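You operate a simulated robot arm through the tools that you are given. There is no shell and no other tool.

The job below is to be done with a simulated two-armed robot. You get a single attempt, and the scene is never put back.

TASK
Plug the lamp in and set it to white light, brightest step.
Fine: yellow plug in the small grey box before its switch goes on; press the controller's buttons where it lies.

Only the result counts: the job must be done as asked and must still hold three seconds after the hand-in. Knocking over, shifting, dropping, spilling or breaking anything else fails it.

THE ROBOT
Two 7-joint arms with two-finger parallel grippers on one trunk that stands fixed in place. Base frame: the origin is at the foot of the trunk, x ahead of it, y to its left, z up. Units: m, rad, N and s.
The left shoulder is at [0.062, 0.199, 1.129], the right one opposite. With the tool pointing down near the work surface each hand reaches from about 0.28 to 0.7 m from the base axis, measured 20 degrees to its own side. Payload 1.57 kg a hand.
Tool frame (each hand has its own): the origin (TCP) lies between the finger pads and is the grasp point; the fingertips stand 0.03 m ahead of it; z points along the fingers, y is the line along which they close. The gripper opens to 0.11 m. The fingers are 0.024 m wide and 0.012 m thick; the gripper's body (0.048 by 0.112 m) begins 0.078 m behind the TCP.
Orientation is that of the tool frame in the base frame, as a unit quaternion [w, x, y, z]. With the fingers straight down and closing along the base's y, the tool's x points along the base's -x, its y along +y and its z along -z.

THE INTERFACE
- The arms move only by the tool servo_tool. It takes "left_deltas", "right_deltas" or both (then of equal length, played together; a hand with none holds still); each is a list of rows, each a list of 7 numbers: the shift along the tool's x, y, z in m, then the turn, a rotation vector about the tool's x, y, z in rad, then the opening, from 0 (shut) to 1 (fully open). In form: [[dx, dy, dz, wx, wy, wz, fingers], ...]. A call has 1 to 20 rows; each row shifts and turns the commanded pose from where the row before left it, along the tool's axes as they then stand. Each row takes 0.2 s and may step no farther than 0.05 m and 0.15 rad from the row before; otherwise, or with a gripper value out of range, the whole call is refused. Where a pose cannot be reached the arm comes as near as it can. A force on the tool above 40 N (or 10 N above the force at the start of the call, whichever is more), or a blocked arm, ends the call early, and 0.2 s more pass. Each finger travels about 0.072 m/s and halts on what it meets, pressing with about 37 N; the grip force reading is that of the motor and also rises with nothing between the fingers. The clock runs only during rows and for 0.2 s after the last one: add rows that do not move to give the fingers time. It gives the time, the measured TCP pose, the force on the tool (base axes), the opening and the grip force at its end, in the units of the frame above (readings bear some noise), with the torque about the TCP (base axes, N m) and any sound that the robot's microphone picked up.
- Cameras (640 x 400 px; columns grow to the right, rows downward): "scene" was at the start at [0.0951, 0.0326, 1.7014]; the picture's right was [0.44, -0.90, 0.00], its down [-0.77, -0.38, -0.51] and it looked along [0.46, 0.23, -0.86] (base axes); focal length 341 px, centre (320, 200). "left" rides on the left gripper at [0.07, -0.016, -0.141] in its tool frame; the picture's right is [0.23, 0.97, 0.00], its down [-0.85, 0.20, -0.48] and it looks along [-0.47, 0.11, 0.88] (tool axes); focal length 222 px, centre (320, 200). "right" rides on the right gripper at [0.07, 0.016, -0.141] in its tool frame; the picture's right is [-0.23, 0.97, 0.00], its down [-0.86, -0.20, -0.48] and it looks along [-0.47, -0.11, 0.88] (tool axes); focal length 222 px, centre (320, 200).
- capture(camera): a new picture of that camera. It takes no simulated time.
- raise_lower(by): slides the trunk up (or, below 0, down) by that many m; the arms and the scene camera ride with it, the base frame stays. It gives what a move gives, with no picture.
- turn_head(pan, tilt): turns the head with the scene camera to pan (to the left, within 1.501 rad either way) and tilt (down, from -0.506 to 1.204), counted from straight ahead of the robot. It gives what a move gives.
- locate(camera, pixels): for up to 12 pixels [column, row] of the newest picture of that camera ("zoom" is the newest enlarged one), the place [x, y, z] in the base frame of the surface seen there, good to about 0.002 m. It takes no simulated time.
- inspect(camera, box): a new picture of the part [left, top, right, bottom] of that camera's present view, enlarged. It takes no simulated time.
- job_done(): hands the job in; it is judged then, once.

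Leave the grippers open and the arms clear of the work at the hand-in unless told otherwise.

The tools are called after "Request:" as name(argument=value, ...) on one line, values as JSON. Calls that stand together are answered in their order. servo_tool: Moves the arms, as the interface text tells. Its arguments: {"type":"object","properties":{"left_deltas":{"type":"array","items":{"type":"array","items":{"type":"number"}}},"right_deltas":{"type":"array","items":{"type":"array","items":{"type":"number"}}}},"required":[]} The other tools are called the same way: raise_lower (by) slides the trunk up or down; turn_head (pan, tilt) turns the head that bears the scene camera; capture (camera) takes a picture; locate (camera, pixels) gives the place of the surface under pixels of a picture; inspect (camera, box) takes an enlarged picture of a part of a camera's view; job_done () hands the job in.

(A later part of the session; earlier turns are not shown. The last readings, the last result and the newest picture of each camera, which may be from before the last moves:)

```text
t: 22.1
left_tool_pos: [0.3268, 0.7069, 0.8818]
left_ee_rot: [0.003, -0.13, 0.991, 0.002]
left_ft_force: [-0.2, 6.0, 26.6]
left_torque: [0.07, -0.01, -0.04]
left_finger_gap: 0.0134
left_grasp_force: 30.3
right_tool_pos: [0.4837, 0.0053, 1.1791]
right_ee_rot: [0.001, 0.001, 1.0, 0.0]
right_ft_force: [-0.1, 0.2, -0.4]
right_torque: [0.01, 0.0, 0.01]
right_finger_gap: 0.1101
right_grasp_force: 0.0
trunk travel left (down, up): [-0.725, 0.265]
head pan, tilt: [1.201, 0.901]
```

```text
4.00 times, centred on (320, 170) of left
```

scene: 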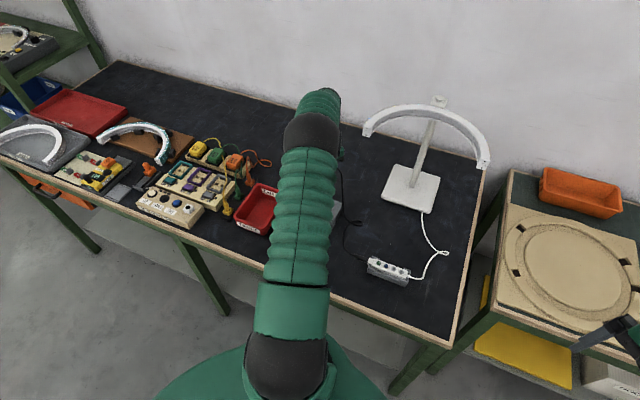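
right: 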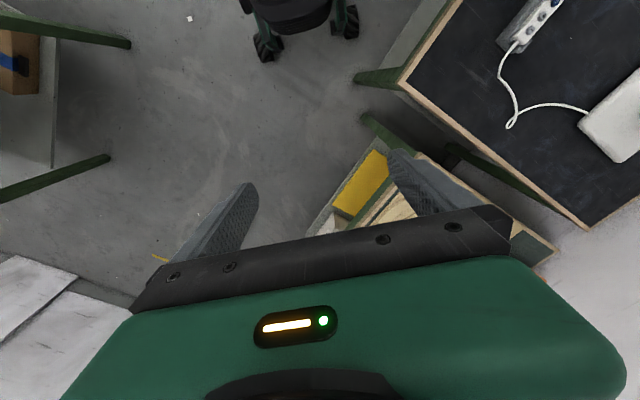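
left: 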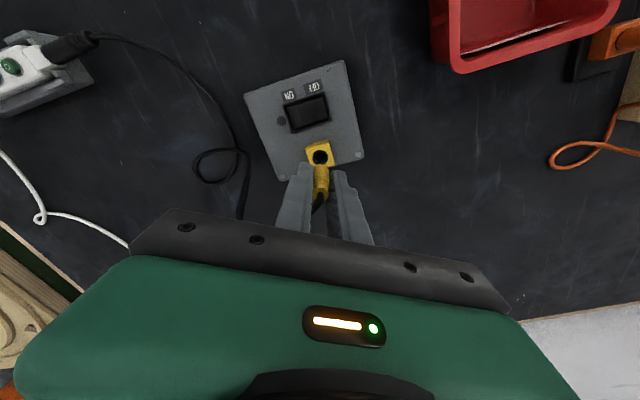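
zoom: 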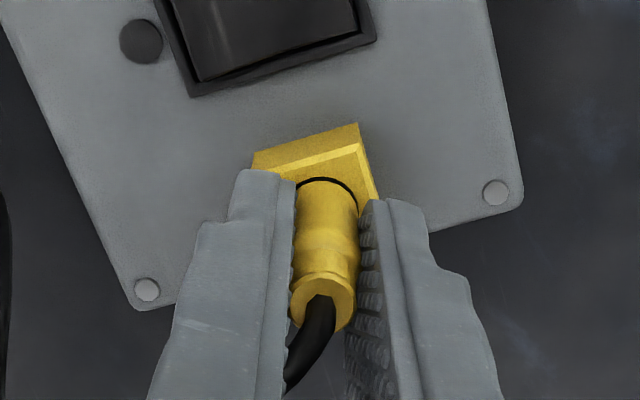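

z 0.8818 at 27 N. One more small push to confirm it bottoms out.

Request:
servo_tool(left_deltas=[[0, 0, 0.001, 0, 0, 0, 0], [0, 0, 0.001, 0, 0, 0, 0], [0, 0, 0, 0, 0, 0, 0], [0, 0, 0, 0, 0, 0, 0]])

Request:
inspect(camera="left", box=[270, 120, 370, 220])

```text
t: 23.1
left_tool_pos: [0.3259, 0.7077, 0.88]
left_ee_rot: [0.001, -0.131, 0.991, 0.001]
left_ft_force: [0.1, 8.0, 24.3]
left_torque: [0.15, -0.02, -0.02]
left_finger_gap: 0.0133
left_grasp_force: 29.7
right_tool_pos: [0.4822, 0.0061, 1.1767]
right_ee_rot: [0.001, 0.0, 1.0, 0.0]
right_ft_force: [-1.1, -0.4, 0.0]
right_torque: [0.0, -0.01, 0.01]
right_finger_gap: 0.1101
right_grasp_force: 0.1
trunk travel left (down, up): [-0.725, 0.265]
head pan, tilt: [1.201, 0.901]
```

```text
4.00 times, centred on (320, 170) of left
```

zoom: 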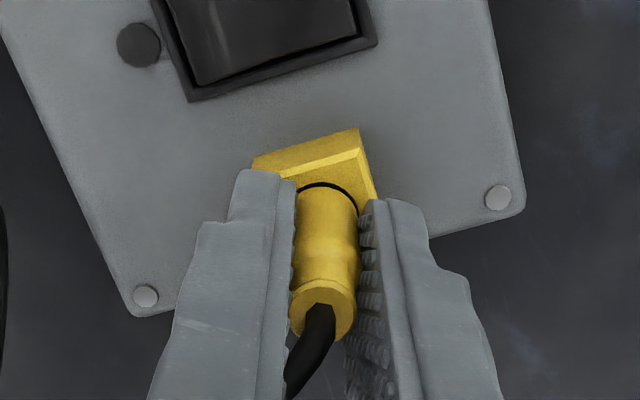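

The cap now moves within the fingers, so the plug seems to have bottomed and the grip is slipping. I'll measure the plug's top against the socket.

Request:
locate(camera="zoom", pixels=[[345, 295], [300, 292], [325, 285], [345, 310], [300, 165], [350, 160], [325, 210], [140, 45], [150, 295], [498, 197]])

Request:
servo_tool(left_deltas=[[0, 0, -0.002, 0, 0, 0, 0], [0, 0, 0, 0, 0, 0, 0.15], [0, 0, 0, 0, 0, 0, 0.3], [0, 0, 0, 0, 0, 0, 0.3]])

Request:
inspect(camera="left", box=[270, 120, 370, 220])

```text
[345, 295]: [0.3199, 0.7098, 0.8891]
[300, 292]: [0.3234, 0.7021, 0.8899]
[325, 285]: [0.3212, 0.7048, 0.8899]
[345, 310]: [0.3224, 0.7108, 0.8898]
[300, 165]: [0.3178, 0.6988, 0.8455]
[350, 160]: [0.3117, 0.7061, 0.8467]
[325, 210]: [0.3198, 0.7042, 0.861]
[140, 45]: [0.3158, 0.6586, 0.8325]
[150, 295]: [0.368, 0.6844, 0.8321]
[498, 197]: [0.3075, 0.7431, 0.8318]
```

```text
t: 24.1
left_tool_pos: [0.3275, 0.7074, 0.8786]
left_ee_rot: [0.0, -0.131, 0.991, 0.0]
left_ft_force: [0.2, 0.1, 0.4]
left_torque: [-0.01, 0.0, 0.03]
left_finger_gap: 0.033
left_grasp_force: 0.0
right_tool_pos: [0.4836, 0.0067, 1.1769]
right_ee_rot: [0.001, 0.0, 1.0, -0.001]
right_ft_force: [-0.5, -0.1, -0.9]
right_torque: [0.01, 0.02, 0.01]
right_finger_gap: 0.1099
right_grasp_force: 0.1
trunk travel left (down, up): [-0.725, 0.265]
head pan, tilt: [1.201, 0.901]
```

```text
4.00 times, centred on (320, 170) of left
```

zoom: 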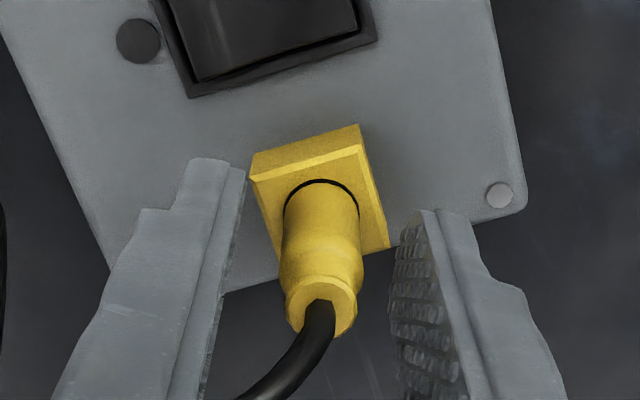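

Released cleanly; the plug stands in the socket. Its top reads ~0.8895, i.e. 43 mm above the socket top versus ~41.6 mm in the holder. I'll raise to the same relative height as in the earlier holder view and compare.

Request:
servo_tool(left_deltas=[[0, 0, -0.004, 0, 0, 0, 0.5], [0, 0, 0, 0, 0, 0, 0.5], [0, 0, 0, 0, 0, 0, 0.5]])

Request:
inspect(camera="left", box=[240, 120, 400, 220])

Request:
locate(camera="zoom", pixels=[[325, 290], [310, 285], [340, 290], [292, 290], [345, 300], [280, 190], [330, 165], [345, 180], [365, 215], [270, 215], [310, 210], [340, 215]])

```text
t: 24.9
left_tool_pos: [0.3265, 0.7078, 0.8825]
left_ee_rot: [0.0, -0.131, 0.991, 0.0]
left_ft_force: [-0.1, -0.2, 0.3]
left_torque: [0.02, 0.0, -0.03]
left_finger_gap: 0.055
left_grasp_force: 0.1
right_tool_pos: [0.4838, 0.0079, 1.177]
right_ee_rot: [0.0, 0.0, 1.0, -0.001]
right_ft_force: [-0.1, 0.3, -0.3]
right_torque: [0.01, -0.02, -0.04]
right_finger_gap: 0.1101
right_grasp_force: 0.1
trunk travel left (down, up): [-0.725, 0.265]
head pan, tilt: [1.201, 0.901]
```

```text
4.00 times, centred on (320, 170) of left
```

zoom: 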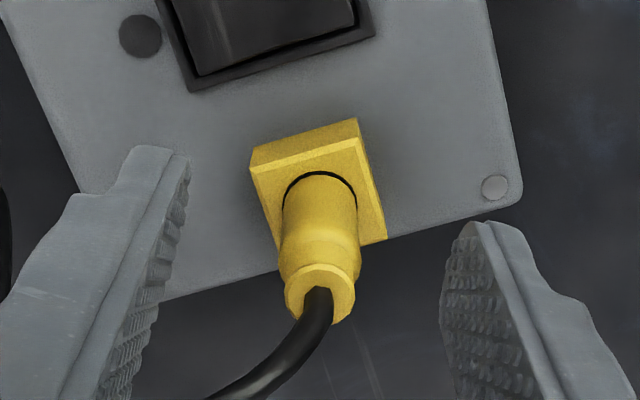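

```text
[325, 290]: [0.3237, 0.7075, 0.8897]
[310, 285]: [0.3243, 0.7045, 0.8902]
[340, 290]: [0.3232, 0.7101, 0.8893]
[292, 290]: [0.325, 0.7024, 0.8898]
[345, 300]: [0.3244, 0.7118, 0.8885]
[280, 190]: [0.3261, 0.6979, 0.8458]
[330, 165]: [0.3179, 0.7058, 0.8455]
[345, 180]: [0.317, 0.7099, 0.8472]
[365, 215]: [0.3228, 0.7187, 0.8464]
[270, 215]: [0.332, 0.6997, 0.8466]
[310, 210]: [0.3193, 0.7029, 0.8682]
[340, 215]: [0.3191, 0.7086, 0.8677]
```

The view is nearly identical to the holder's. I'll look closer at how deep the body sits inside the ring.

Request:
inspect(camera="left", box=[300, 145, 345, 205])

Request:
capture(camera="scene")

Request:
inspect(camera="scene", box=[280, 150, 380, 250])

```text
6.67 times, centred on (322, 175) of left
```

zoom: 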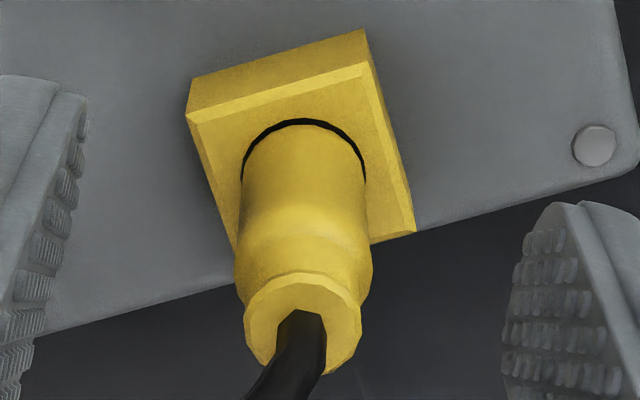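

```text
taken
```

scene: 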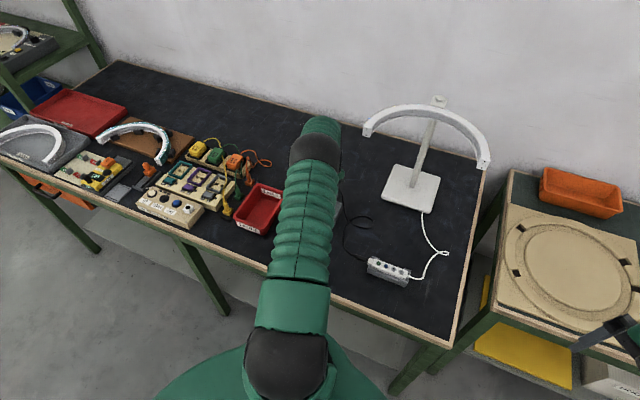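

```text
4.00 times, centred on (330, 200) of scene
```

zoom: 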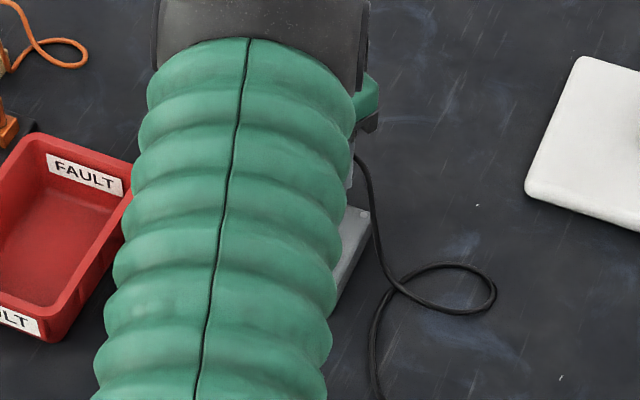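

The body reaches inside the ring. For certainty I'd like to press on the shoulder under the narrower cap, so I'll measure that shoulder's height.

Request:
inspect(camera="left", box=[300, 145, 345, 205])

Request:
locate(camera="zoom", pixels=[[300, 140], [300, 170], [300, 200], [300, 225], [300, 245], [300, 262], [300, 272], [300, 280], [300, 295], [255, 275], [350, 275], [270, 330]])

```text
6.67 times, centred on (322, 175) of left
```

zoom: 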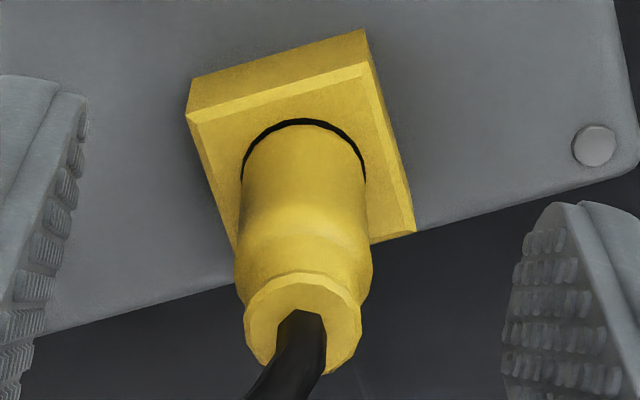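

```text
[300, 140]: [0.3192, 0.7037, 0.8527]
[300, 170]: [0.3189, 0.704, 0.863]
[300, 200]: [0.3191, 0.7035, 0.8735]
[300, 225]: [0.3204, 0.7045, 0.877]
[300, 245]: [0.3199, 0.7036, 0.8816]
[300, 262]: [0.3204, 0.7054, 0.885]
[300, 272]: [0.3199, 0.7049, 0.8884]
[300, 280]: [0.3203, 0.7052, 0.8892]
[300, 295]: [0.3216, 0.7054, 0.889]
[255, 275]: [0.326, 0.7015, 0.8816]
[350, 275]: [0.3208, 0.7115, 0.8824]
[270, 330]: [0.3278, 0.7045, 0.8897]
```

The plug is round with no useful shoulder; a symmetric push on the top disc with the lead between the fingertips is best. I'll rise 40 mm, turn the hand ~0.55 rad so the finger slot follows the lead, and look.

Request:
servo_tool(left_deltas=[[0, 0, -0.02, 0, 0, 0, 0.5], [0, 0, -0.025, 0, 0, 0, 0.5], [0.0015, 0, 0, 0, 0, 0, 0.5], [0, 0, 0, 0, 0, 0.15, 0.5], [0, 0, 0, 0, 0, 0.15, 0.5], [0, 0, 0, 0, 0, 0.15, 0.5], [0, 0, 0, 0, 0, 0.1, 0.5], [0, 0, 0, 0, 0, 0, 0.5]])

Request:
capture(camera="left")

Request:
inspect(camera="left", box=[240, 120, 400, 220])

```text
t: 26.7
left_tool_pos: [0.326, 0.7069, 0.929]
left_ee_rot: [0.0, 0.144, 0.99, 0.001]
left_ft_force: [0.1, -0.6, 0.7]
left_torque: [0.03, -0.03, 0.05]
left_finger_gap: 0.0551
left_grasp_force: 0.0
right_tool_pos: [0.4828, 0.0078, 1.177]
right_ee_rot: [-0.001, -0.001, 1.0, -0.002]
right_ft_force: [0.7, 0.2, 0.1]
right_torque: [0.01, 0.0, 0.0]
right_finger_gap: 0.1098
right_grasp_force: 0.2
trunk travel left (down, up): [-0.725, 0.265]
head pan, tilt: [1.201, 0.901]
```

```text
taken
```

left: 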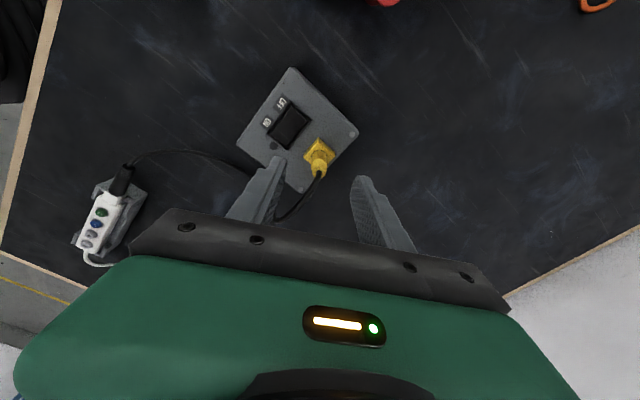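

```text
4.00 times, centred on (320, 170) of left
```

zoom: 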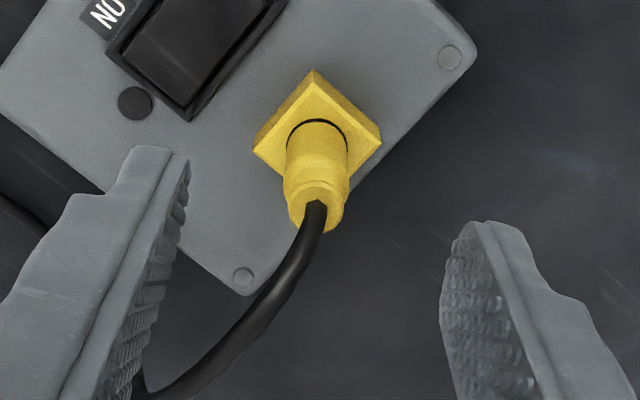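

The lead still bends to the left in this view. I'll measure its course.

Request:
locate(camera="zoom", pixels=[[315, 215], [308, 240], [295, 270], [278, 300], [250, 330], [215, 365], [170, 395], [325, 190], [300, 200], [335, 215]])

```text
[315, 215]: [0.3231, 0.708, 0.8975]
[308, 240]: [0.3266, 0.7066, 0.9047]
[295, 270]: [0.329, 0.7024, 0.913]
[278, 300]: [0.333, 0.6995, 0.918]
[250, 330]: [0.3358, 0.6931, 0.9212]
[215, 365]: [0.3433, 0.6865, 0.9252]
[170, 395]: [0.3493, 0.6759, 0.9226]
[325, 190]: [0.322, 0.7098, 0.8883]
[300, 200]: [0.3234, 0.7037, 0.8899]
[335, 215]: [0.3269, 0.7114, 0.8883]
```

The lead heads at about −51° and climbs to z 0.925. Another 0.6 rad of turn lines the slot up with it.

Request:
servo_tool(left_deltas=[[0, 0, 0, 0, 0, 0.15, 0.5], [0, 0, 0, 0, 0, 0.15, 0.5], [0, 0, 0, 0, 0, 0.15, 0.5], [0, 0, 0, 0, 0, 0.15, 0.5], [0, 0, 0, 0, 0, 0, 0.5]])

Request:
capture(camera="left")

Request:
inspect(camera="left", box=[240, 120, 400, 220])

```text
t: 27.9
left_tool_pos: [0.3261, 0.7076, 0.9268]
left_ee_rot: [0.0, 0.43, 0.903, 0.0]
left_ft_force: [0.1, 0.1, 0.7]
left_torque: [0.01, 0.01, -0.03]
left_finger_gap: 0.0552
left_grasp_force: 0.1
right_tool_pos: [0.4834, 0.0068, 1.1771]
right_ee_rot: [-0.001, 0.0, 1.0, -0.001]
right_ft_force: [-0.2, 0.4, 0.2]
right_torque: [-0.01, 0.0, 0.0]
right_finger_gap: 0.1101
right_grasp_force: 0.1
trunk travel left (down, up): [-0.725, 0.265]
head pan, tilt: [1.201, 0.901]
```

```text
taken
```

left: 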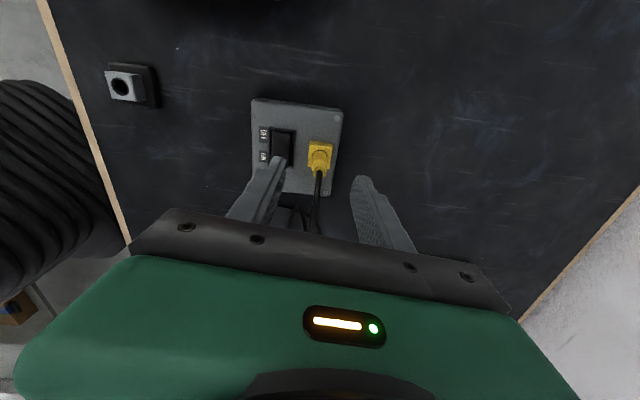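

```text
4.00 times, centred on (320, 170) of left
```

zoom: 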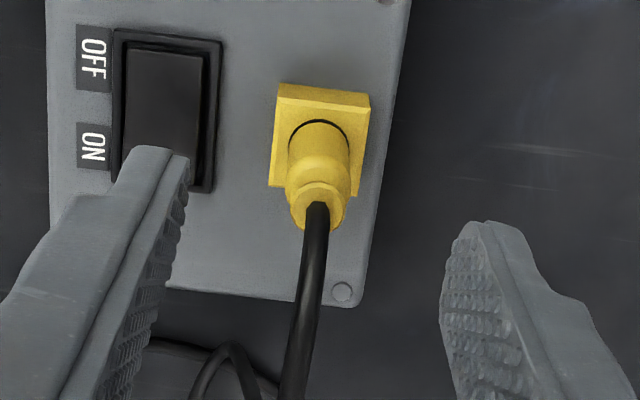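

The slot now lines up with the lead. I'll narrow the fingers to ~6.6 mm around it, just above the plug's top.

Request:
servo_tool(left_deltas=[[0, 0, 0, 0, 0, 0, 0.3], [0, 0, 0, 0, 0, 0, 0.15], [0, 0, 0, 0, 0, 0, 0.06], [0, 0, 0, 0, 0, 0, 0.06], [0, 0, 0, 0, 0, 0, 0.06]])

Request:
inspect(camera="left", box=[270, 120, 370, 220])

```text
t: 29.1
left_tool_pos: [0.325, 0.7072, 0.9283]
left_ee_rot: [0.001, 0.43, 0.903, 0.001]
left_ft_force: [-0.5, 0.5, 0.0]
left_torque: [0.01, -0.03, -0.01]
left_finger_gap: 0.0066
left_grasp_force: 0.2
right_tool_pos: [0.4846, 0.0084, 1.1767]
right_ee_rot: [0.0, 0.0, 1.0, -0.002]
right_ft_force: [-0.4, 0.7, -0.3]
right_torque: [-0.01, 0.01, 0.03]
right_finger_gap: 0.11
right_grasp_force: 0.0
trunk travel left (down, up): [-0.725, 0.265]
head pan, tilt: [1.201, 0.901]
```

```text
4.00 times, centred on (320, 170) of left
```

zoom: 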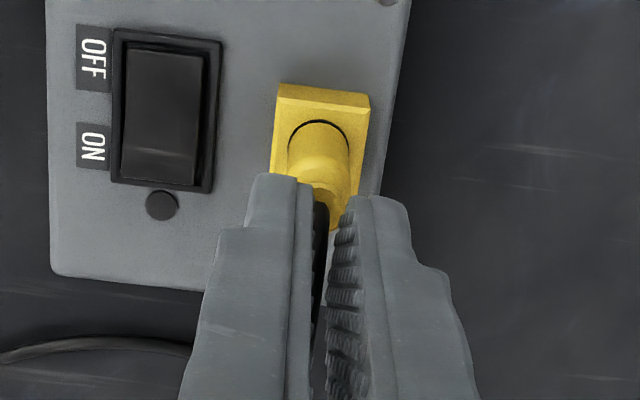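

The fingers straddle the lead. Descending until they press on the cap, watching force.

Request:
servo_tool(left_deltas=[[0, 0, 0.005, 0, 0, 0, 0.06], [0, 0, 0.002, 0, 0, 0, 0.06], [0, 0, 0.002, 0, 0, 0, 0.06], [0, 0, 0.001, 0, 0, 0, 0.06], [0, 0, 0.001, 0, 0, 0, 0.06], [0, 0, 0, 0, 0, 0, 0.06]])

Request:
inspect(camera="left", box=[270, 120, 370, 220])

```text
t: 30.5
left_tool_pos: [0.3253, 0.7072, 0.9199]
left_ee_rot: [0.001, 0.43, 0.903, 0.001]
left_ft_force: [1.2, 0.7, 7.5]
left_torque: [0.03, -0.05, -0.03]
left_finger_gap: 0.0064
left_grasp_force: 0.0
right_tool_pos: [0.4838, 0.0064, 1.1781]
right_ee_rot: [0.0, 0.001, 1.0, -0.001]
right_ft_force: [0.1, 1.3, 0.2]
right_torque: [0.03, 0.01, 0.03]
right_finger_gap: 0.11
right_grasp_force: 0.1
trunk travel left (down, up): [-0.725, 0.265]
head pan, tilt: [1.201, 0.901]
```

```text
4.00 times, centred on (320, 170) of left
```

zoom: 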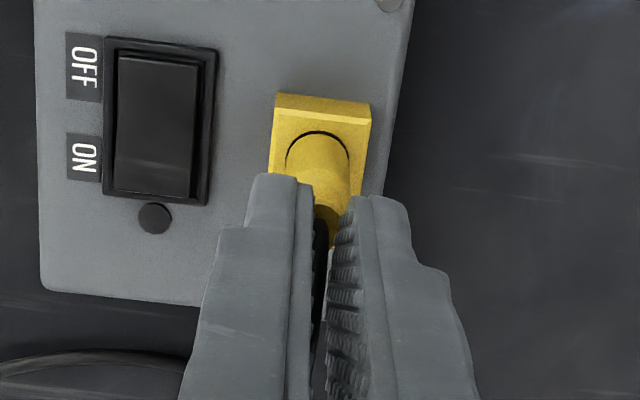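

Contact at tips ≈0.890 with 7.5 N. Pressing further, millimetre by millimetre.

Request:
servo_tool(left_deltas=[[0, 0, 0.001, 0, 0, 0, 0.06], [0, 0, 0.001, 0, 0, 0, 0.06], [0, 0, 0.001, 0, 0, 0, 0.06], [0, 0, 0, 0, 0, 0, 0.06]])

Request:
inspect(camera="left", box=[270, 120, 370, 220])

```text
t: 31.5
left_tool_pos: [0.3263, 0.7073, 0.9176]
left_ee_rot: [0.0, 0.43, 0.903, 0.005]
left_ft_force: [6.0, 8.9, 29.3]
left_torque: [0.28, -0.17, -0.02]
left_finger_gap: 0.0065
left_grasp_force: 0.0
right_tool_pos: [0.4836, 0.0059, 1.1772]
right_ee_rot: [0.001, 0.0, 1.0, -0.001]
right_ft_force: [0.4, -0.4, -0.4]
right_torque: [0.0, -0.03, 0.02]
right_finger_gap: 0.1102
right_grasp_force: 0.0
trunk travel left (down, up): [-0.725, 0.265]
head pan, tilt: [1.201, 0.901]
```

```text
4.00 times, centred on (320, 170) of left
```

zoom: 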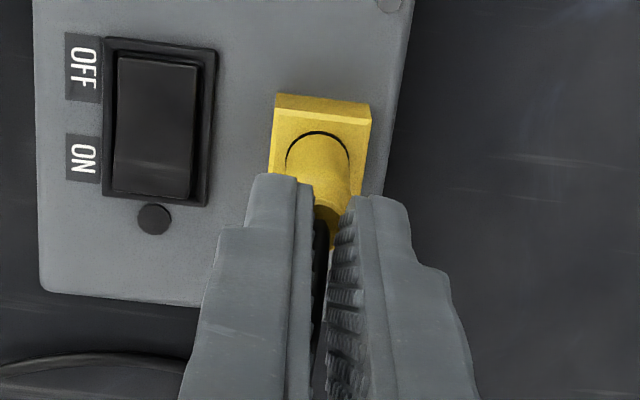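

29 N with no visible movement — it's behaving like a hard stop. One last 1 mm press, then I'll back off and measure.

Request:
servo_tool(left_deltas=[[0, 0, 0.001, 0, 0, 0, 0.06], [0, 0, 0, 0, 0, 0, 0.06]])

Request:
servo_tool(left_deltas=[[0, 0, -0.005, 0, 0, 0, 0.06], [0, 0, -0.008, 0, 0, 0, 0.06], [0, 0, 0, 0, 0, 0, 0.2], [0, 0, 0, 0, 0, 0, 0.5], [0, 0, 0, 0, 0, 0, 0.5]])

Request:
inspect(camera="left", box=[270, 120, 370, 220])

Request:
locate(camera="zoom", pixels=[[310, 190], [325, 190], [298, 205], [337, 205], [302, 195], [333, 195], [285, 130], [360, 130], [290, 110], [350, 115], [280, 175], [355, 175]])

```text
t: 32.1
left_tool_pos: [0.3261, 0.7067, 0.9184]
left_ee_rot: [0.0, 0.43, 0.903, 0.003]
left_ft_force: [6.1, 10.4, 35.0]
left_torque: [0.3, -0.18, 0.01]
left_finger_gap: 0.0068
left_grasp_force: 0.1
right_tool_pos: [0.4822, 0.0047, 1.1779]
right_ee_rot: [0.0, 0.001, 1.0, 0.001]
right_ft_force: [-0.3, 0.0, 0.0]
right_torque: [-0.01, -0.02, -0.01]
right_finger_gap: 0.1102
right_grasp_force: 0.0
trunk travel left (down, up): [-0.725, 0.265]
head pan, tilt: [1.201, 0.901]
```

```text
t: 33.3
left_tool_pos: [0.3253, 0.7075, 0.9258]
left_ee_rot: [0.0, 0.43, 0.903, -0.001]
left_ft_force: [-0.3, 0.3, -0.3]
left_torque: [0.01, 0.02, -0.02]
left_finger_gap: 0.0549
left_grasp_force: 0.0
right_tool_pos: [0.4846, 0.0079, 1.1776]
right_ee_rot: [-0.001, 0.0, 1.0, -0.002]
right_ft_force: [-0.1, -0.2, -0.5]
right_torque: [-0.02, 0.04, 0.02]
right_finger_gap: 0.1101
right_grasp_force: 0.1
trunk travel left (down, up): [-0.725, 0.265]
head pan, tilt: [1.201, 0.901]
```

```text
4.00 times, centred on (320, 170) of left
```

zoom: 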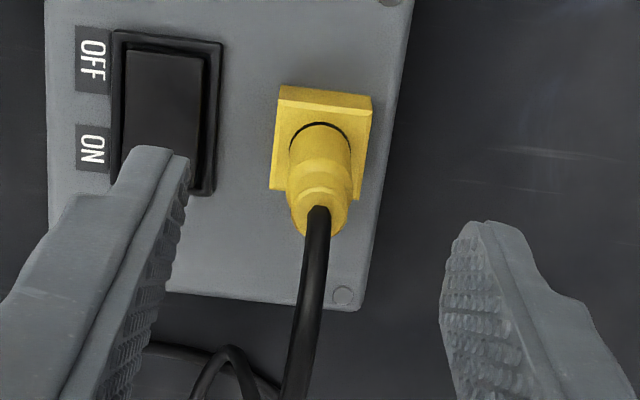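

```text
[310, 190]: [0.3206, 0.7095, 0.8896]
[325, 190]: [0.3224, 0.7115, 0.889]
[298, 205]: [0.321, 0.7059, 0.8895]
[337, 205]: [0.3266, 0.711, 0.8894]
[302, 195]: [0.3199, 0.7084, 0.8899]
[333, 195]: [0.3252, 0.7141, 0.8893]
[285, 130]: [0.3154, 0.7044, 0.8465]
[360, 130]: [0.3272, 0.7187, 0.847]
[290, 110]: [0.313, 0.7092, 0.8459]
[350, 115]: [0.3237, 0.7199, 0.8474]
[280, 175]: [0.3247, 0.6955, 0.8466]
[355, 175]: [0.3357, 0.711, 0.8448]
```

The plug stops hard at 0.889 under 35 N, so it's fully seated. Next the rocker: I'll raise the hand for a clear view of it and measure its heights.

Request:
servo_tool(left_deltas=[[0, 0, -0.03, 0, 0, 0, 0.5], [0, 0, -0.03, 0, 0, 0, 0.5], [0, -0.03, 0, 0, 0, 0, 0.3], [0, 0, 0, 0, 0, 0, 0.0], [0, 0, 0, 0, 0, 0, 0.0]])

Request:
capture(camera="left")

Request:
inspect(camera="left", box=[260, 90, 380, 180])

```text
t: 34.5
left_tool_pos: [0.3033, 0.6896, 0.9855]
left_ee_rot: [0.0, 0.43, 0.903, 0.0]
left_ft_force: [0.7, -0.1, 0.5]
left_torque: [0.0, 0.01, -0.01]
left_finger_gap: 0.0
left_grasp_force: 21.9
right_tool_pos: [0.4846, 0.0083, 1.1786]
right_ee_rot: [0.0, 0.0, 1.0, -0.001]
right_ft_force: [-0.8, -0.4, -0.1]
right_torque: [0.0, 0.02, -0.01]
right_finger_gap: 0.1099
right_grasp_force: 0.1
trunk travel left (down, up): [-0.725, 0.265]
head pan, tilt: [1.201, 0.901]
```

```text
taken
```

left: 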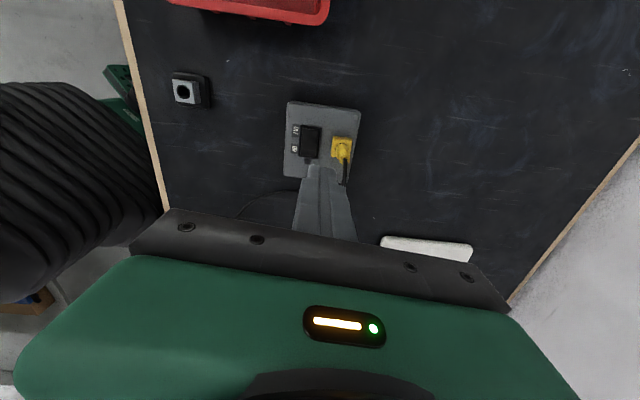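

```text
4.44 times, centred on (320, 135) of left
```

zoom: 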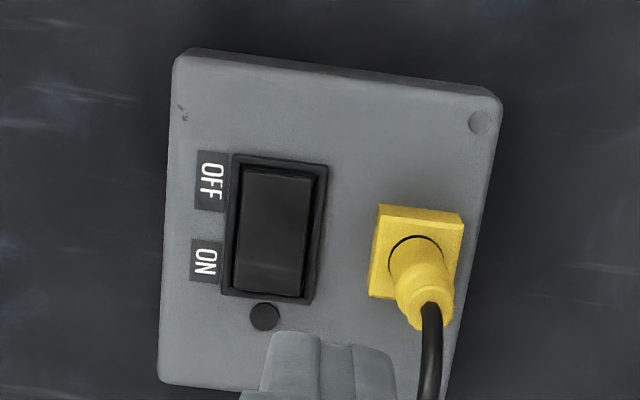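

Measuring along the rocker's length, its bezel, and the dark indicator.

Request:
locate(camera="zoom", pixels=[[280, 180], [277, 200], [274, 220], [272, 240], [270, 260], [268, 280], [267, 294], [282, 165], [240, 225], [315, 230], [265, 316], [258, 296]])

Request:
inspect(camera="left", box=[290, 115, 340, 165])

```text
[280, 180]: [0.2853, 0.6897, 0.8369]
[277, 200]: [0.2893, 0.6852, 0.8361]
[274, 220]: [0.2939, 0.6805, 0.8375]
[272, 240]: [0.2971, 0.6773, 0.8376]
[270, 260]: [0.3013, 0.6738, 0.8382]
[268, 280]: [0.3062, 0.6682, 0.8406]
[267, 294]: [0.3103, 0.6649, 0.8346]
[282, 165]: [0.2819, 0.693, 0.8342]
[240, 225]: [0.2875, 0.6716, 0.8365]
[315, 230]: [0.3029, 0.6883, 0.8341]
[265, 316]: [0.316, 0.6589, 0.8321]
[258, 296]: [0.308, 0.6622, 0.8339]
```

```text
8.00 times, centred on (315, 140) of left
```

zoom: 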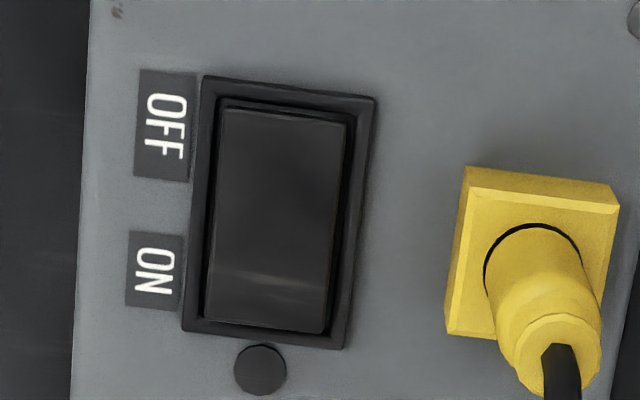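

The rocker's ON end is raised (0.841) and its middle lies at about (0.2965, 0.6785). I'll press at (0.307, 0.668), past the pivot on the ON side. First move over it and down to just above.

Request:
servo_tool(left_deltas=[[-0.0188, -0.0098, 0, 0, 0, 0, 0], [0, 0, 0.04, 0, 0, 0, 0], [0, 0, 0.04, 0, 0, 0, 0], [0, 0, 0.025, 0, 0, 0, 0], [0, 0, 0, 0, 0, 0, 0]])

Request:
capture(camera="left")

Request:
inspect(camera="left", box=[260, 120, 380, 210])

```text
t: 35.7
left_tool_pos: [0.3058, 0.6667, 0.8829]
left_ee_rot: [-0.001, 0.43, 0.903, 0.0]
left_ft_force: [-0.1, -0.6, -0.4]
left_torque: [-0.06, 0.01, -0.01]
left_finger_gap: 0.0
left_grasp_force: 21.4
right_tool_pos: [0.4842, 0.0061, 1.1774]
right_ee_rot: [0.0, 0.0, 1.0, 0.0]
right_ft_force: [0.5, -0.7, 0.9]
right_torque: [-0.01, 0.0, 0.02]
right_finger_gap: 0.1101
right_grasp_force: 0.1
trunk travel left (down, up): [-0.725, 0.265]
head pan, tilt: [1.201, 0.901]
```

```text
taken
```

left: 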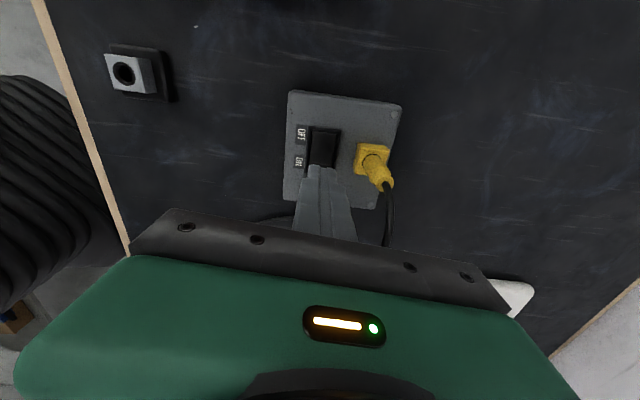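

```text
4.44 times, centred on (320, 165) of left
```

zoom: 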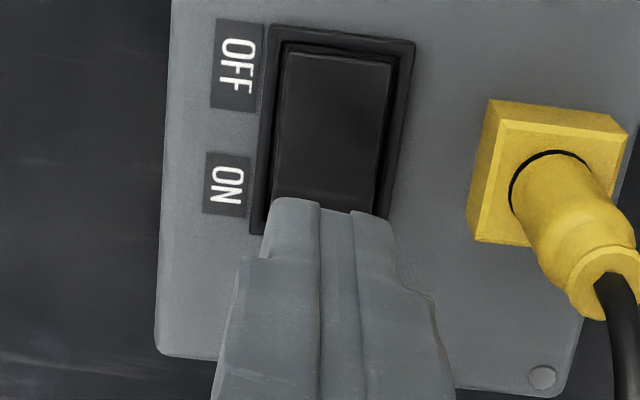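

The tips are over the ON half. Pressing down slowly.

Request:
servo_tool(left_deltas=[[0, 0, 0.008, 0, 0, 0, 0], [0, 0, 0.003, 0, 0, 0, 0], [0, 0, 0.002, 0, 0, 0, 0], [0, 0, 0.002, 0, 0, 0, 0], [0, 0, 0, 0, 0, 0, 0]])

Request:
inspect(camera="left", box=[260, 120, 380, 210])

```text
t: 36.9
left_tool_pos: [0.3069, 0.6676, 0.8675]
left_ee_rot: [0.001, 0.429, 0.903, 0.001]
left_ft_force: [2.0, -0.9, 8.0]
left_torque: [0.04, 0.01, -0.02]
left_finger_gap: 0.0001
left_grasp_force: 21.5
right_tool_pos: [0.4848, 0.006, 1.1772]
right_ee_rot: [0.001, 0.0, 1.0, 0.0]
right_ft_force: [-0.1, 0.8, -0.9]
right_torque: [0.0, -0.03, -0.03]
right_finger_gap: 0.11
right_grasp_force: 0.1
trunk travel left (down, up): [-0.725, 0.265]
head pan, tilt: [1.201, 0.901]
heard: click
```

```text
4.44 times, centred on (320, 165) of left
```

zoom: 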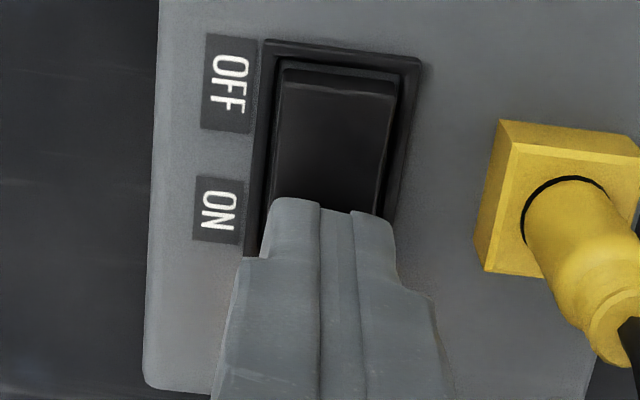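

A click; the OFF end is now raised. I'll lift straight up and look at the indicator and the lamp.

Request:
servo_tool(left_deltas=[[0, 0, -0.02, 0, 0, 0, 0], [0, 0, -0.04, 0, 0, 0, 0], [0, 0, -0.04, 0, 0, 0, 0], [0, 0, 0, 0, 0, 0, 0]])

Request:
capture(camera="left")

Request:
inspect(camera="left", box=[260, 90, 380, 180])

Request:
capture(camera="scene")

Request:
inspect(camera="scene", box=[340, 80, 500, 290])

```text
t: 37.9
left_tool_pos: [0.3085, 0.667, 0.9662]
left_ee_rot: [0.0, 0.43, 0.903, -0.001]
left_ft_force: [-0.1, 0.1, 0.2]
left_torque: [-0.02, -0.03, 0.0]
left_finger_gap: 0.0
left_grasp_force: 21.5
right_tool_pos: [0.4856, 0.0087, 1.1769]
right_ee_rot: [0.0, 0.0, 1.0, 0.0]
right_ft_force: [-0.4, 0.3, -0.3]
right_torque: [-0.05, 0.03, 0.03]
right_finger_gap: 0.1099
right_grasp_force: 0.1
trunk travel left (down, up): [-0.725, 0.265]
head pan, tilt: [1.201, 0.901]
```

```text
taken
```

left: 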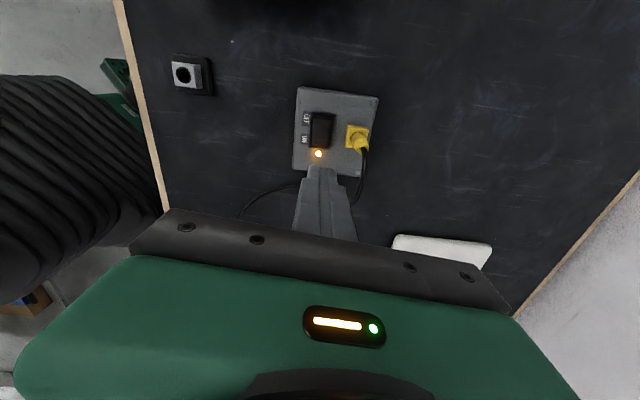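

```text
4.44 times, centred on (320, 135) of left
```

zoom: 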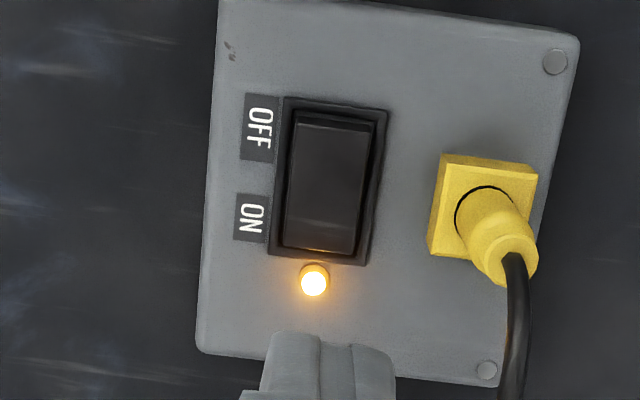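

```text
taken
```

scene: 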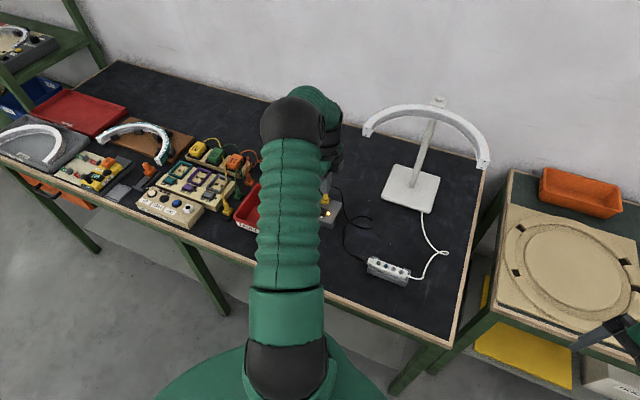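

```text
1.90 times, centred on (420, 185) of scene
```

zoom: 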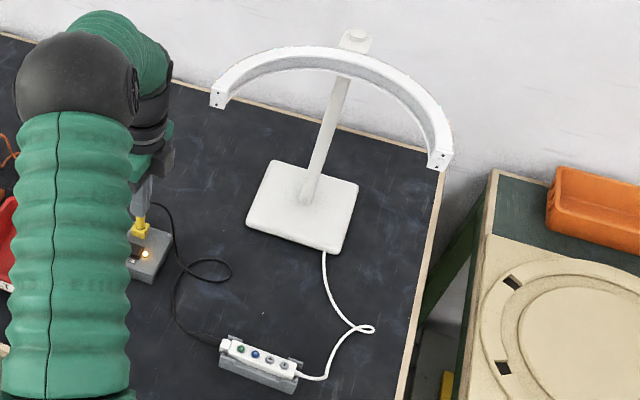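

The indicator glows amber, so the box is live, and the lamp is still dark. Next is the controller: I'll raise the hand and turn it so the closed fingers' line runs along the button row (137°), then go over it.

Request:
servo_tool(left_deltas=[[0, 0, -0.03, 0, 0, 0, 0], [0, 0, -0.03, 0, 0, 0, 0], [0, 0, 0, 0, 0, -0.15, 0], [0, 0, 0, 0, 0, -0.15, 0], [0, 0, 0, 0, 0, -0.15, 0], [0, 0, 0, 0, 0, -0.15, 0], [0, 0, 0, 0, 0, -0.15, 0], [0, 0, 0, 0, 0, -0.15, 0], [0, 0, 0, 0, 0, -0.15, 0], [0, 0, 0, 0, 0, -0.15, 0], [0, 0, 0, 0, 0, -0.15, 0], [0, 0, 0, 0, 0, -0.15, 0], [0, 0, 0, 0, 0, -0.15, 0], [0, 0, 0, 0, 0, -0.06, 0], [0, 0, 0, 0, 0, 0, 0]])

Request:
servo_tool(left_deltas=[[0.0194, -0.0344, 0, 0, 0, 0, 0], [0.0194, -0.0344, 0, 0, 0, 0, 0], [0.0194, -0.0344, 0, 0, 0, 0, 0], [0.0194, -0.0344, 0, 0, 0, 0, 0], [0.0194, -0.0344, 0, 0, 0, 0, 0], [0.0194, -0.0344, 0, 0, 0, 0, 0], [0, 0, 0.02, 0, 0, 0, 0], [0, 0, 0.02, 0, 0, 0, 0], [0, 0, 0, 0, 0, 0, 0]])

Request:
capture(camera="left")

Request:
inspect(camera="left", box=[240, 80, 400, 200])

Request:
capture(camera="scene")

```text
t: 41.1
left_tool_pos: [0.3073, 0.6677, 1.0265]
left_ee_rot: [0.0, -0.399, 0.917, 0.0]
left_ft_force: [-0.2, -0.1, -0.8]
left_torque: [0.0, -0.01, 0.02]
left_finger_gap: 0.0
left_grasp_force: 21.4
right_tool_pos: [0.4846, 0.0079, 1.1776]
right_ee_rot: [0.0, -0.001, 1.0, -0.001]
right_ft_force: [0.4, -1.3, -0.8]
right_torque: [0.03, -0.03, -0.03]
right_finger_gap: 0.1099
right_grasp_force: 0.0
trunk travel left (down, up): [-0.725, 0.265]
head pan, tilt: [1.201, 0.901]
```

```text
t: 43.1
left_tool_pos: [0.3789, 0.4418, 0.9866]
left_ee_rot: [0.0, -0.4, 0.917, 0.0]
left_ft_force: [0.2, 0.6, 0.7]
left_torque: [0.02, 0.01, 0.0]
left_finger_gap: 0.0
left_grasp_force: 21.1
right_tool_pos: [0.485, 0.0072, 1.178]
right_ee_rot: [-0.001, 0.0, 1.0, -0.001]
right_ft_force: [-0.5, 0.4, 0.8]
right_torque: [0.02, 0.01, -0.03]
right_finger_gap: 0.1099
right_grasp_force: 0.1
trunk travel left (down, up): [-0.725, 0.265]
head pan, tilt: [1.201, 0.901]
```

```text
taken
```

left: 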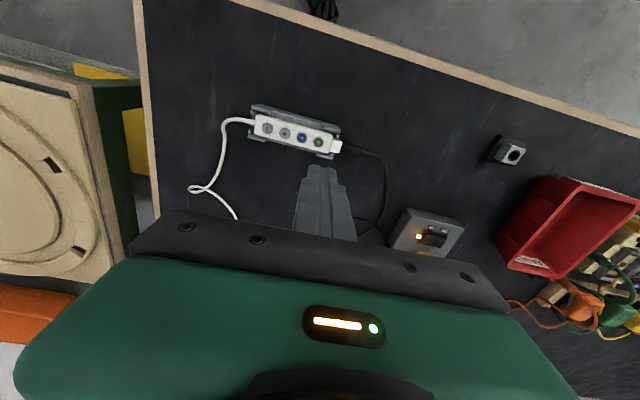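

```text
3.33 times, centred on (320, 140) of left
```

zoom: 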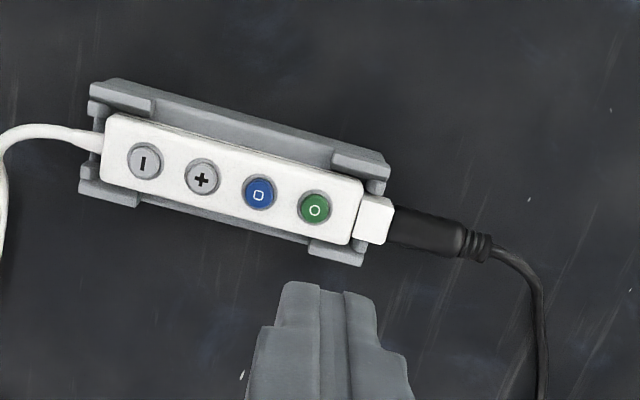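

```text
taken
```

scene: 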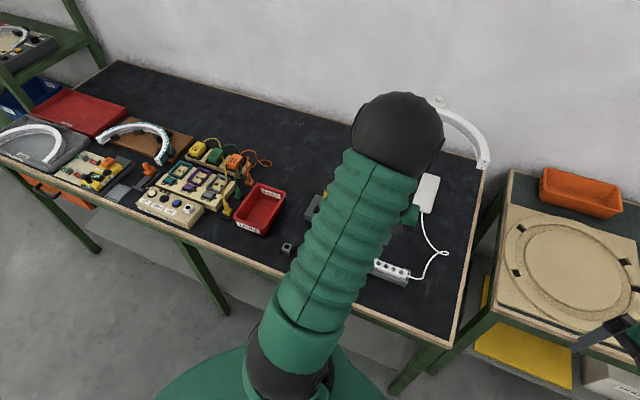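

Measuring buttons, housing and cradle clips.

Request:
inspect(camera="left", box=[240, 90, 350, 170])

Request:
locate(camera="left", pixels=[[267.4, 128.3], [284.6, 133.4], [301.7, 138], [318, 142.4], [310, 140], [293, 136], [324, 155], [332, 130], [256, 138], [262, 112], [331, 143], [310, 134]])

```text
5.00 times, centred on (295, 130) of left
```

zoom: 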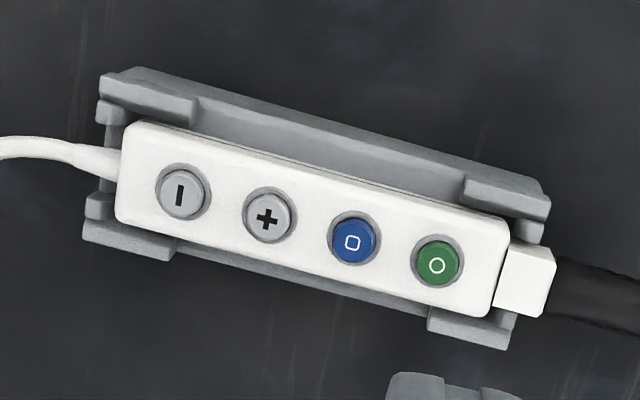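

```text
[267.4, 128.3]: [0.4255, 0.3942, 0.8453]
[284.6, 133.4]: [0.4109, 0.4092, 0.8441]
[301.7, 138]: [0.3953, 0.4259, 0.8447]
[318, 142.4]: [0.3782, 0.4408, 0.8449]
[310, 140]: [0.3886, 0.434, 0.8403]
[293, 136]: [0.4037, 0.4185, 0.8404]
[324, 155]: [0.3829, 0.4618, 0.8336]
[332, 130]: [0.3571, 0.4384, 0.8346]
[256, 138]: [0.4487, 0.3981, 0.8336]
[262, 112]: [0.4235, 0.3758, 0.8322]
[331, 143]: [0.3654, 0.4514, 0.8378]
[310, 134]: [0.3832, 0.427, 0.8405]
```

Button tops are at 0.845, housing 0.840, clips 0.834; buttons are 22 mm apart, so closed tips (24 mm) centred on one clear its neighbours. Descending to just above the green button at (0.3785, 0.4411).

Request:
servo_tool(left_deltas=[[0.0004, 0, 0.04, 0, 0, 0, 0], [0, 0, 0.04, 0, 0, 0, 0], [0, 0, 0.024, 0, 0, 0, 0], [0, 0, 0, 0, 0, 0, 0], [0, 0, 0, 0, 0, 0, 0]])

Request:
inspect(camera="left", box=[260, 120, 380, 210])

Request:
inspect(camera="scene", box=[340, 80, 500, 290])

```text
t: 44.3
left_tool_pos: [0.3774, 0.44, 0.8834]
left_ee_rot: [0.0, -0.4, 0.917, 0.0]
left_ft_force: [0.7, 0.2, -0.3]
left_torque: [0.0, 0.0, -0.02]
left_finger_gap: 0.0
left_grasp_force: 21.0
right_tool_pos: [0.485, 0.0061, 1.1775]
right_ee_rot: [-0.001, 0.001, 1.0, -0.001]
right_ft_force: [0.0, -0.3, -0.2]
right_torque: [0.02, 0.0, 0.02]
right_finger_gap: 0.1098
right_grasp_force: 0.0
trunk travel left (down, up): [-0.725, 0.265]
head pan, tilt: [1.201, 0.901]
```

```text
4.44 times, centred on (320, 165) of left
```

zoom: 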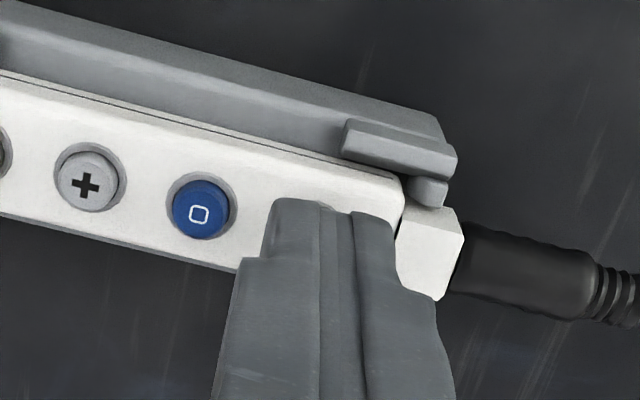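

```text
1.90 times, centred on (420, 185) of scene
```

zoom: 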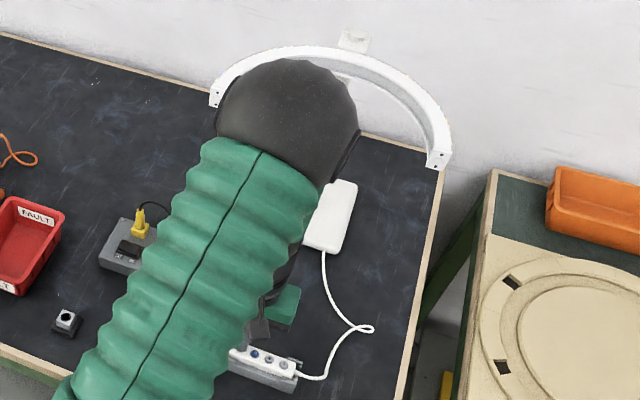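

Tips are above the green button and clear of the blue one. A short press: down ~11 mm, then straight back up.

Request:
servo_tool(left_deltas=[[0, 0, 0.006, 0, 0, 0, 0], [0, 0, 0.003, 0, 0, 0, 0], [0, 0, 0.002, 0, 0, 0, 0], [0, 0, -0.011, 0, 0, 0, 0], [0, 0, 0, 0, 0, 0, 0]])

Request:
inspect(camera="scene", box=[340, 80, 500, 290])

Request:
inspect(camera="left", box=[260, 120, 380, 210])

```text
t: 45.5
left_tool_pos: [0.3772, 0.4415, 0.8824]
left_ee_rot: [-0.001, -0.399, 0.917, 0.0]
left_ft_force: [0.0, -0.3, -0.3]
left_torque: [0.0, 0.02, -0.01]
left_finger_gap: 0.0
left_grasp_force: 21.4
right_tool_pos: [0.4854, 0.0068, 1.1784]
right_ee_rot: [0.0, 0.0, 1.0, 0.0]
right_ft_force: [0.7, -0.3, 0.3]
right_torque: [-0.04, -0.01, 0.01]
right_finger_gap: 0.11
right_grasp_force: 0.1
trunk travel left (down, up): [-0.725, 0.265]
head pan, tilt: [1.201, 0.901]
heard: click
```

```text
1.90 times, centred on (420, 185) of scene
```

zoom: 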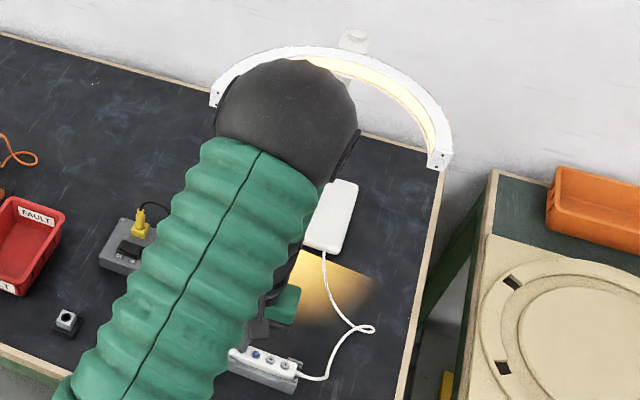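

```text
4.44 times, centred on (320, 165) of left
```

zoom: 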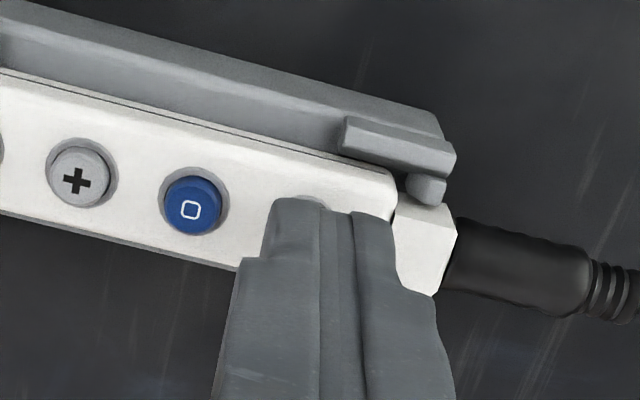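

Click, and the lamp lit with warm light. The controller seems to have slid about 1–2 mm in its cradle, so I'll rise, shift toward the blue button, and re-measure.

Request:
servo_tool(left_deltas=[[0, 0, -0.04, 0, 0, 0, 0], [0, -0.022, -0.02, 0, 0, 0, 0], [0, 0, 0, 0, 0, 0, 0], [0, 0, 0, 0, 0, 0, 0]])

Request:
inspect(camera="left", box=[250, 90, 390, 190])

Request:
locate(camera="zoom", pixels=[[320, 200], [200, 180], [400, 220]])

Request:
inspect(camera="scene", box=[340, 80, 500, 290])

```text
t: 46.5
left_tool_pos: [0.3936, 0.4281, 0.9419]
left_ee_rot: [-0.001, -0.4, 0.917, -0.001]
left_ft_force: [0.7, 0.2, -0.1]
left_torque: [0.01, -0.03, -0.03]
left_finger_gap: 0.0002
left_grasp_force: 21.1
right_tool_pos: [0.4841, 0.0085, 1.1764]
right_ee_rot: [0.001, -0.001, 1.0, -0.001]
right_ft_force: [-0.2, 0.3, -0.2]
right_torque: [-0.02, -0.02, 0.05]
right_finger_gap: 0.1101
right_grasp_force: 0.0
trunk travel left (down, up): [-0.725, 0.265]
head pan, tilt: [1.201, 0.901]
```

```text
4.00 times, centred on (320, 140) of left
```

zoom: 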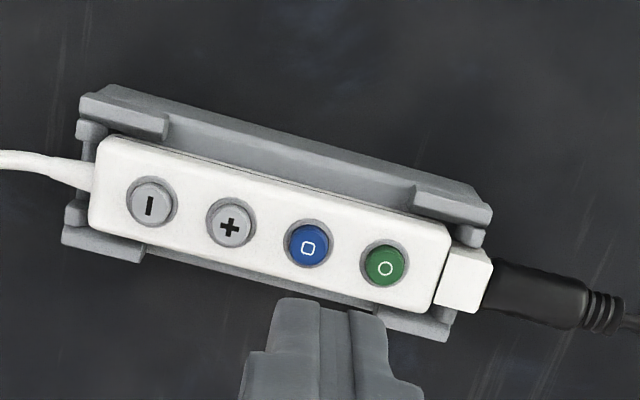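

```text
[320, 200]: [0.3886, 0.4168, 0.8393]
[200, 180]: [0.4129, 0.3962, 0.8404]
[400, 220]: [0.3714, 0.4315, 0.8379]
```

```text
1.90 times, centred on (420, 185) of scene
```

zoom: 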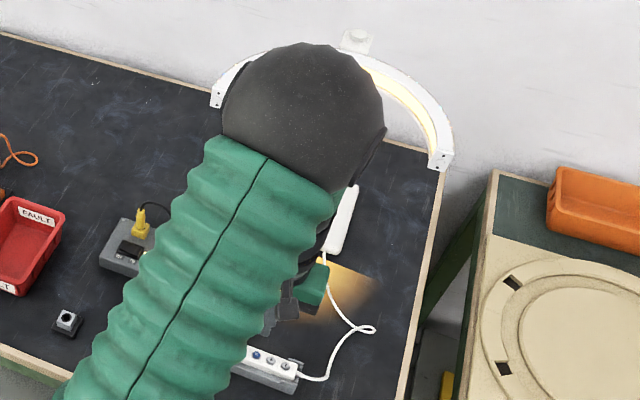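

The controller slid ~1.4 mm along the cradle, still lying in place. Measuring the new button centres.

Request:
locate(camera="left", pixels=[[317.25, 151.25], [297.75, 146.25], [336.25, 156.5], [277.75, 140.25], [317, 149.5], [315, 152], [319, 151], [297, 144.5], [300, 147], [335, 155], [339, 157], [279, 141]])

```text
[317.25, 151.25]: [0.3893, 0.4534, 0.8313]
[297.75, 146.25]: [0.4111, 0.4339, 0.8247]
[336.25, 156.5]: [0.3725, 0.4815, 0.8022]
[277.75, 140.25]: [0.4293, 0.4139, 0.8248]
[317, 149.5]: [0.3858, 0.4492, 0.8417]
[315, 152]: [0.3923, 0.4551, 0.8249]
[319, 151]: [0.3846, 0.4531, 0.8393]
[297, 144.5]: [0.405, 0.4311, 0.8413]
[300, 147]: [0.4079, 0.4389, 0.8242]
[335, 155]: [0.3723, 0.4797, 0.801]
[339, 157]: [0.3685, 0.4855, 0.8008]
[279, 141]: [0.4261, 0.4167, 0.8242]
```

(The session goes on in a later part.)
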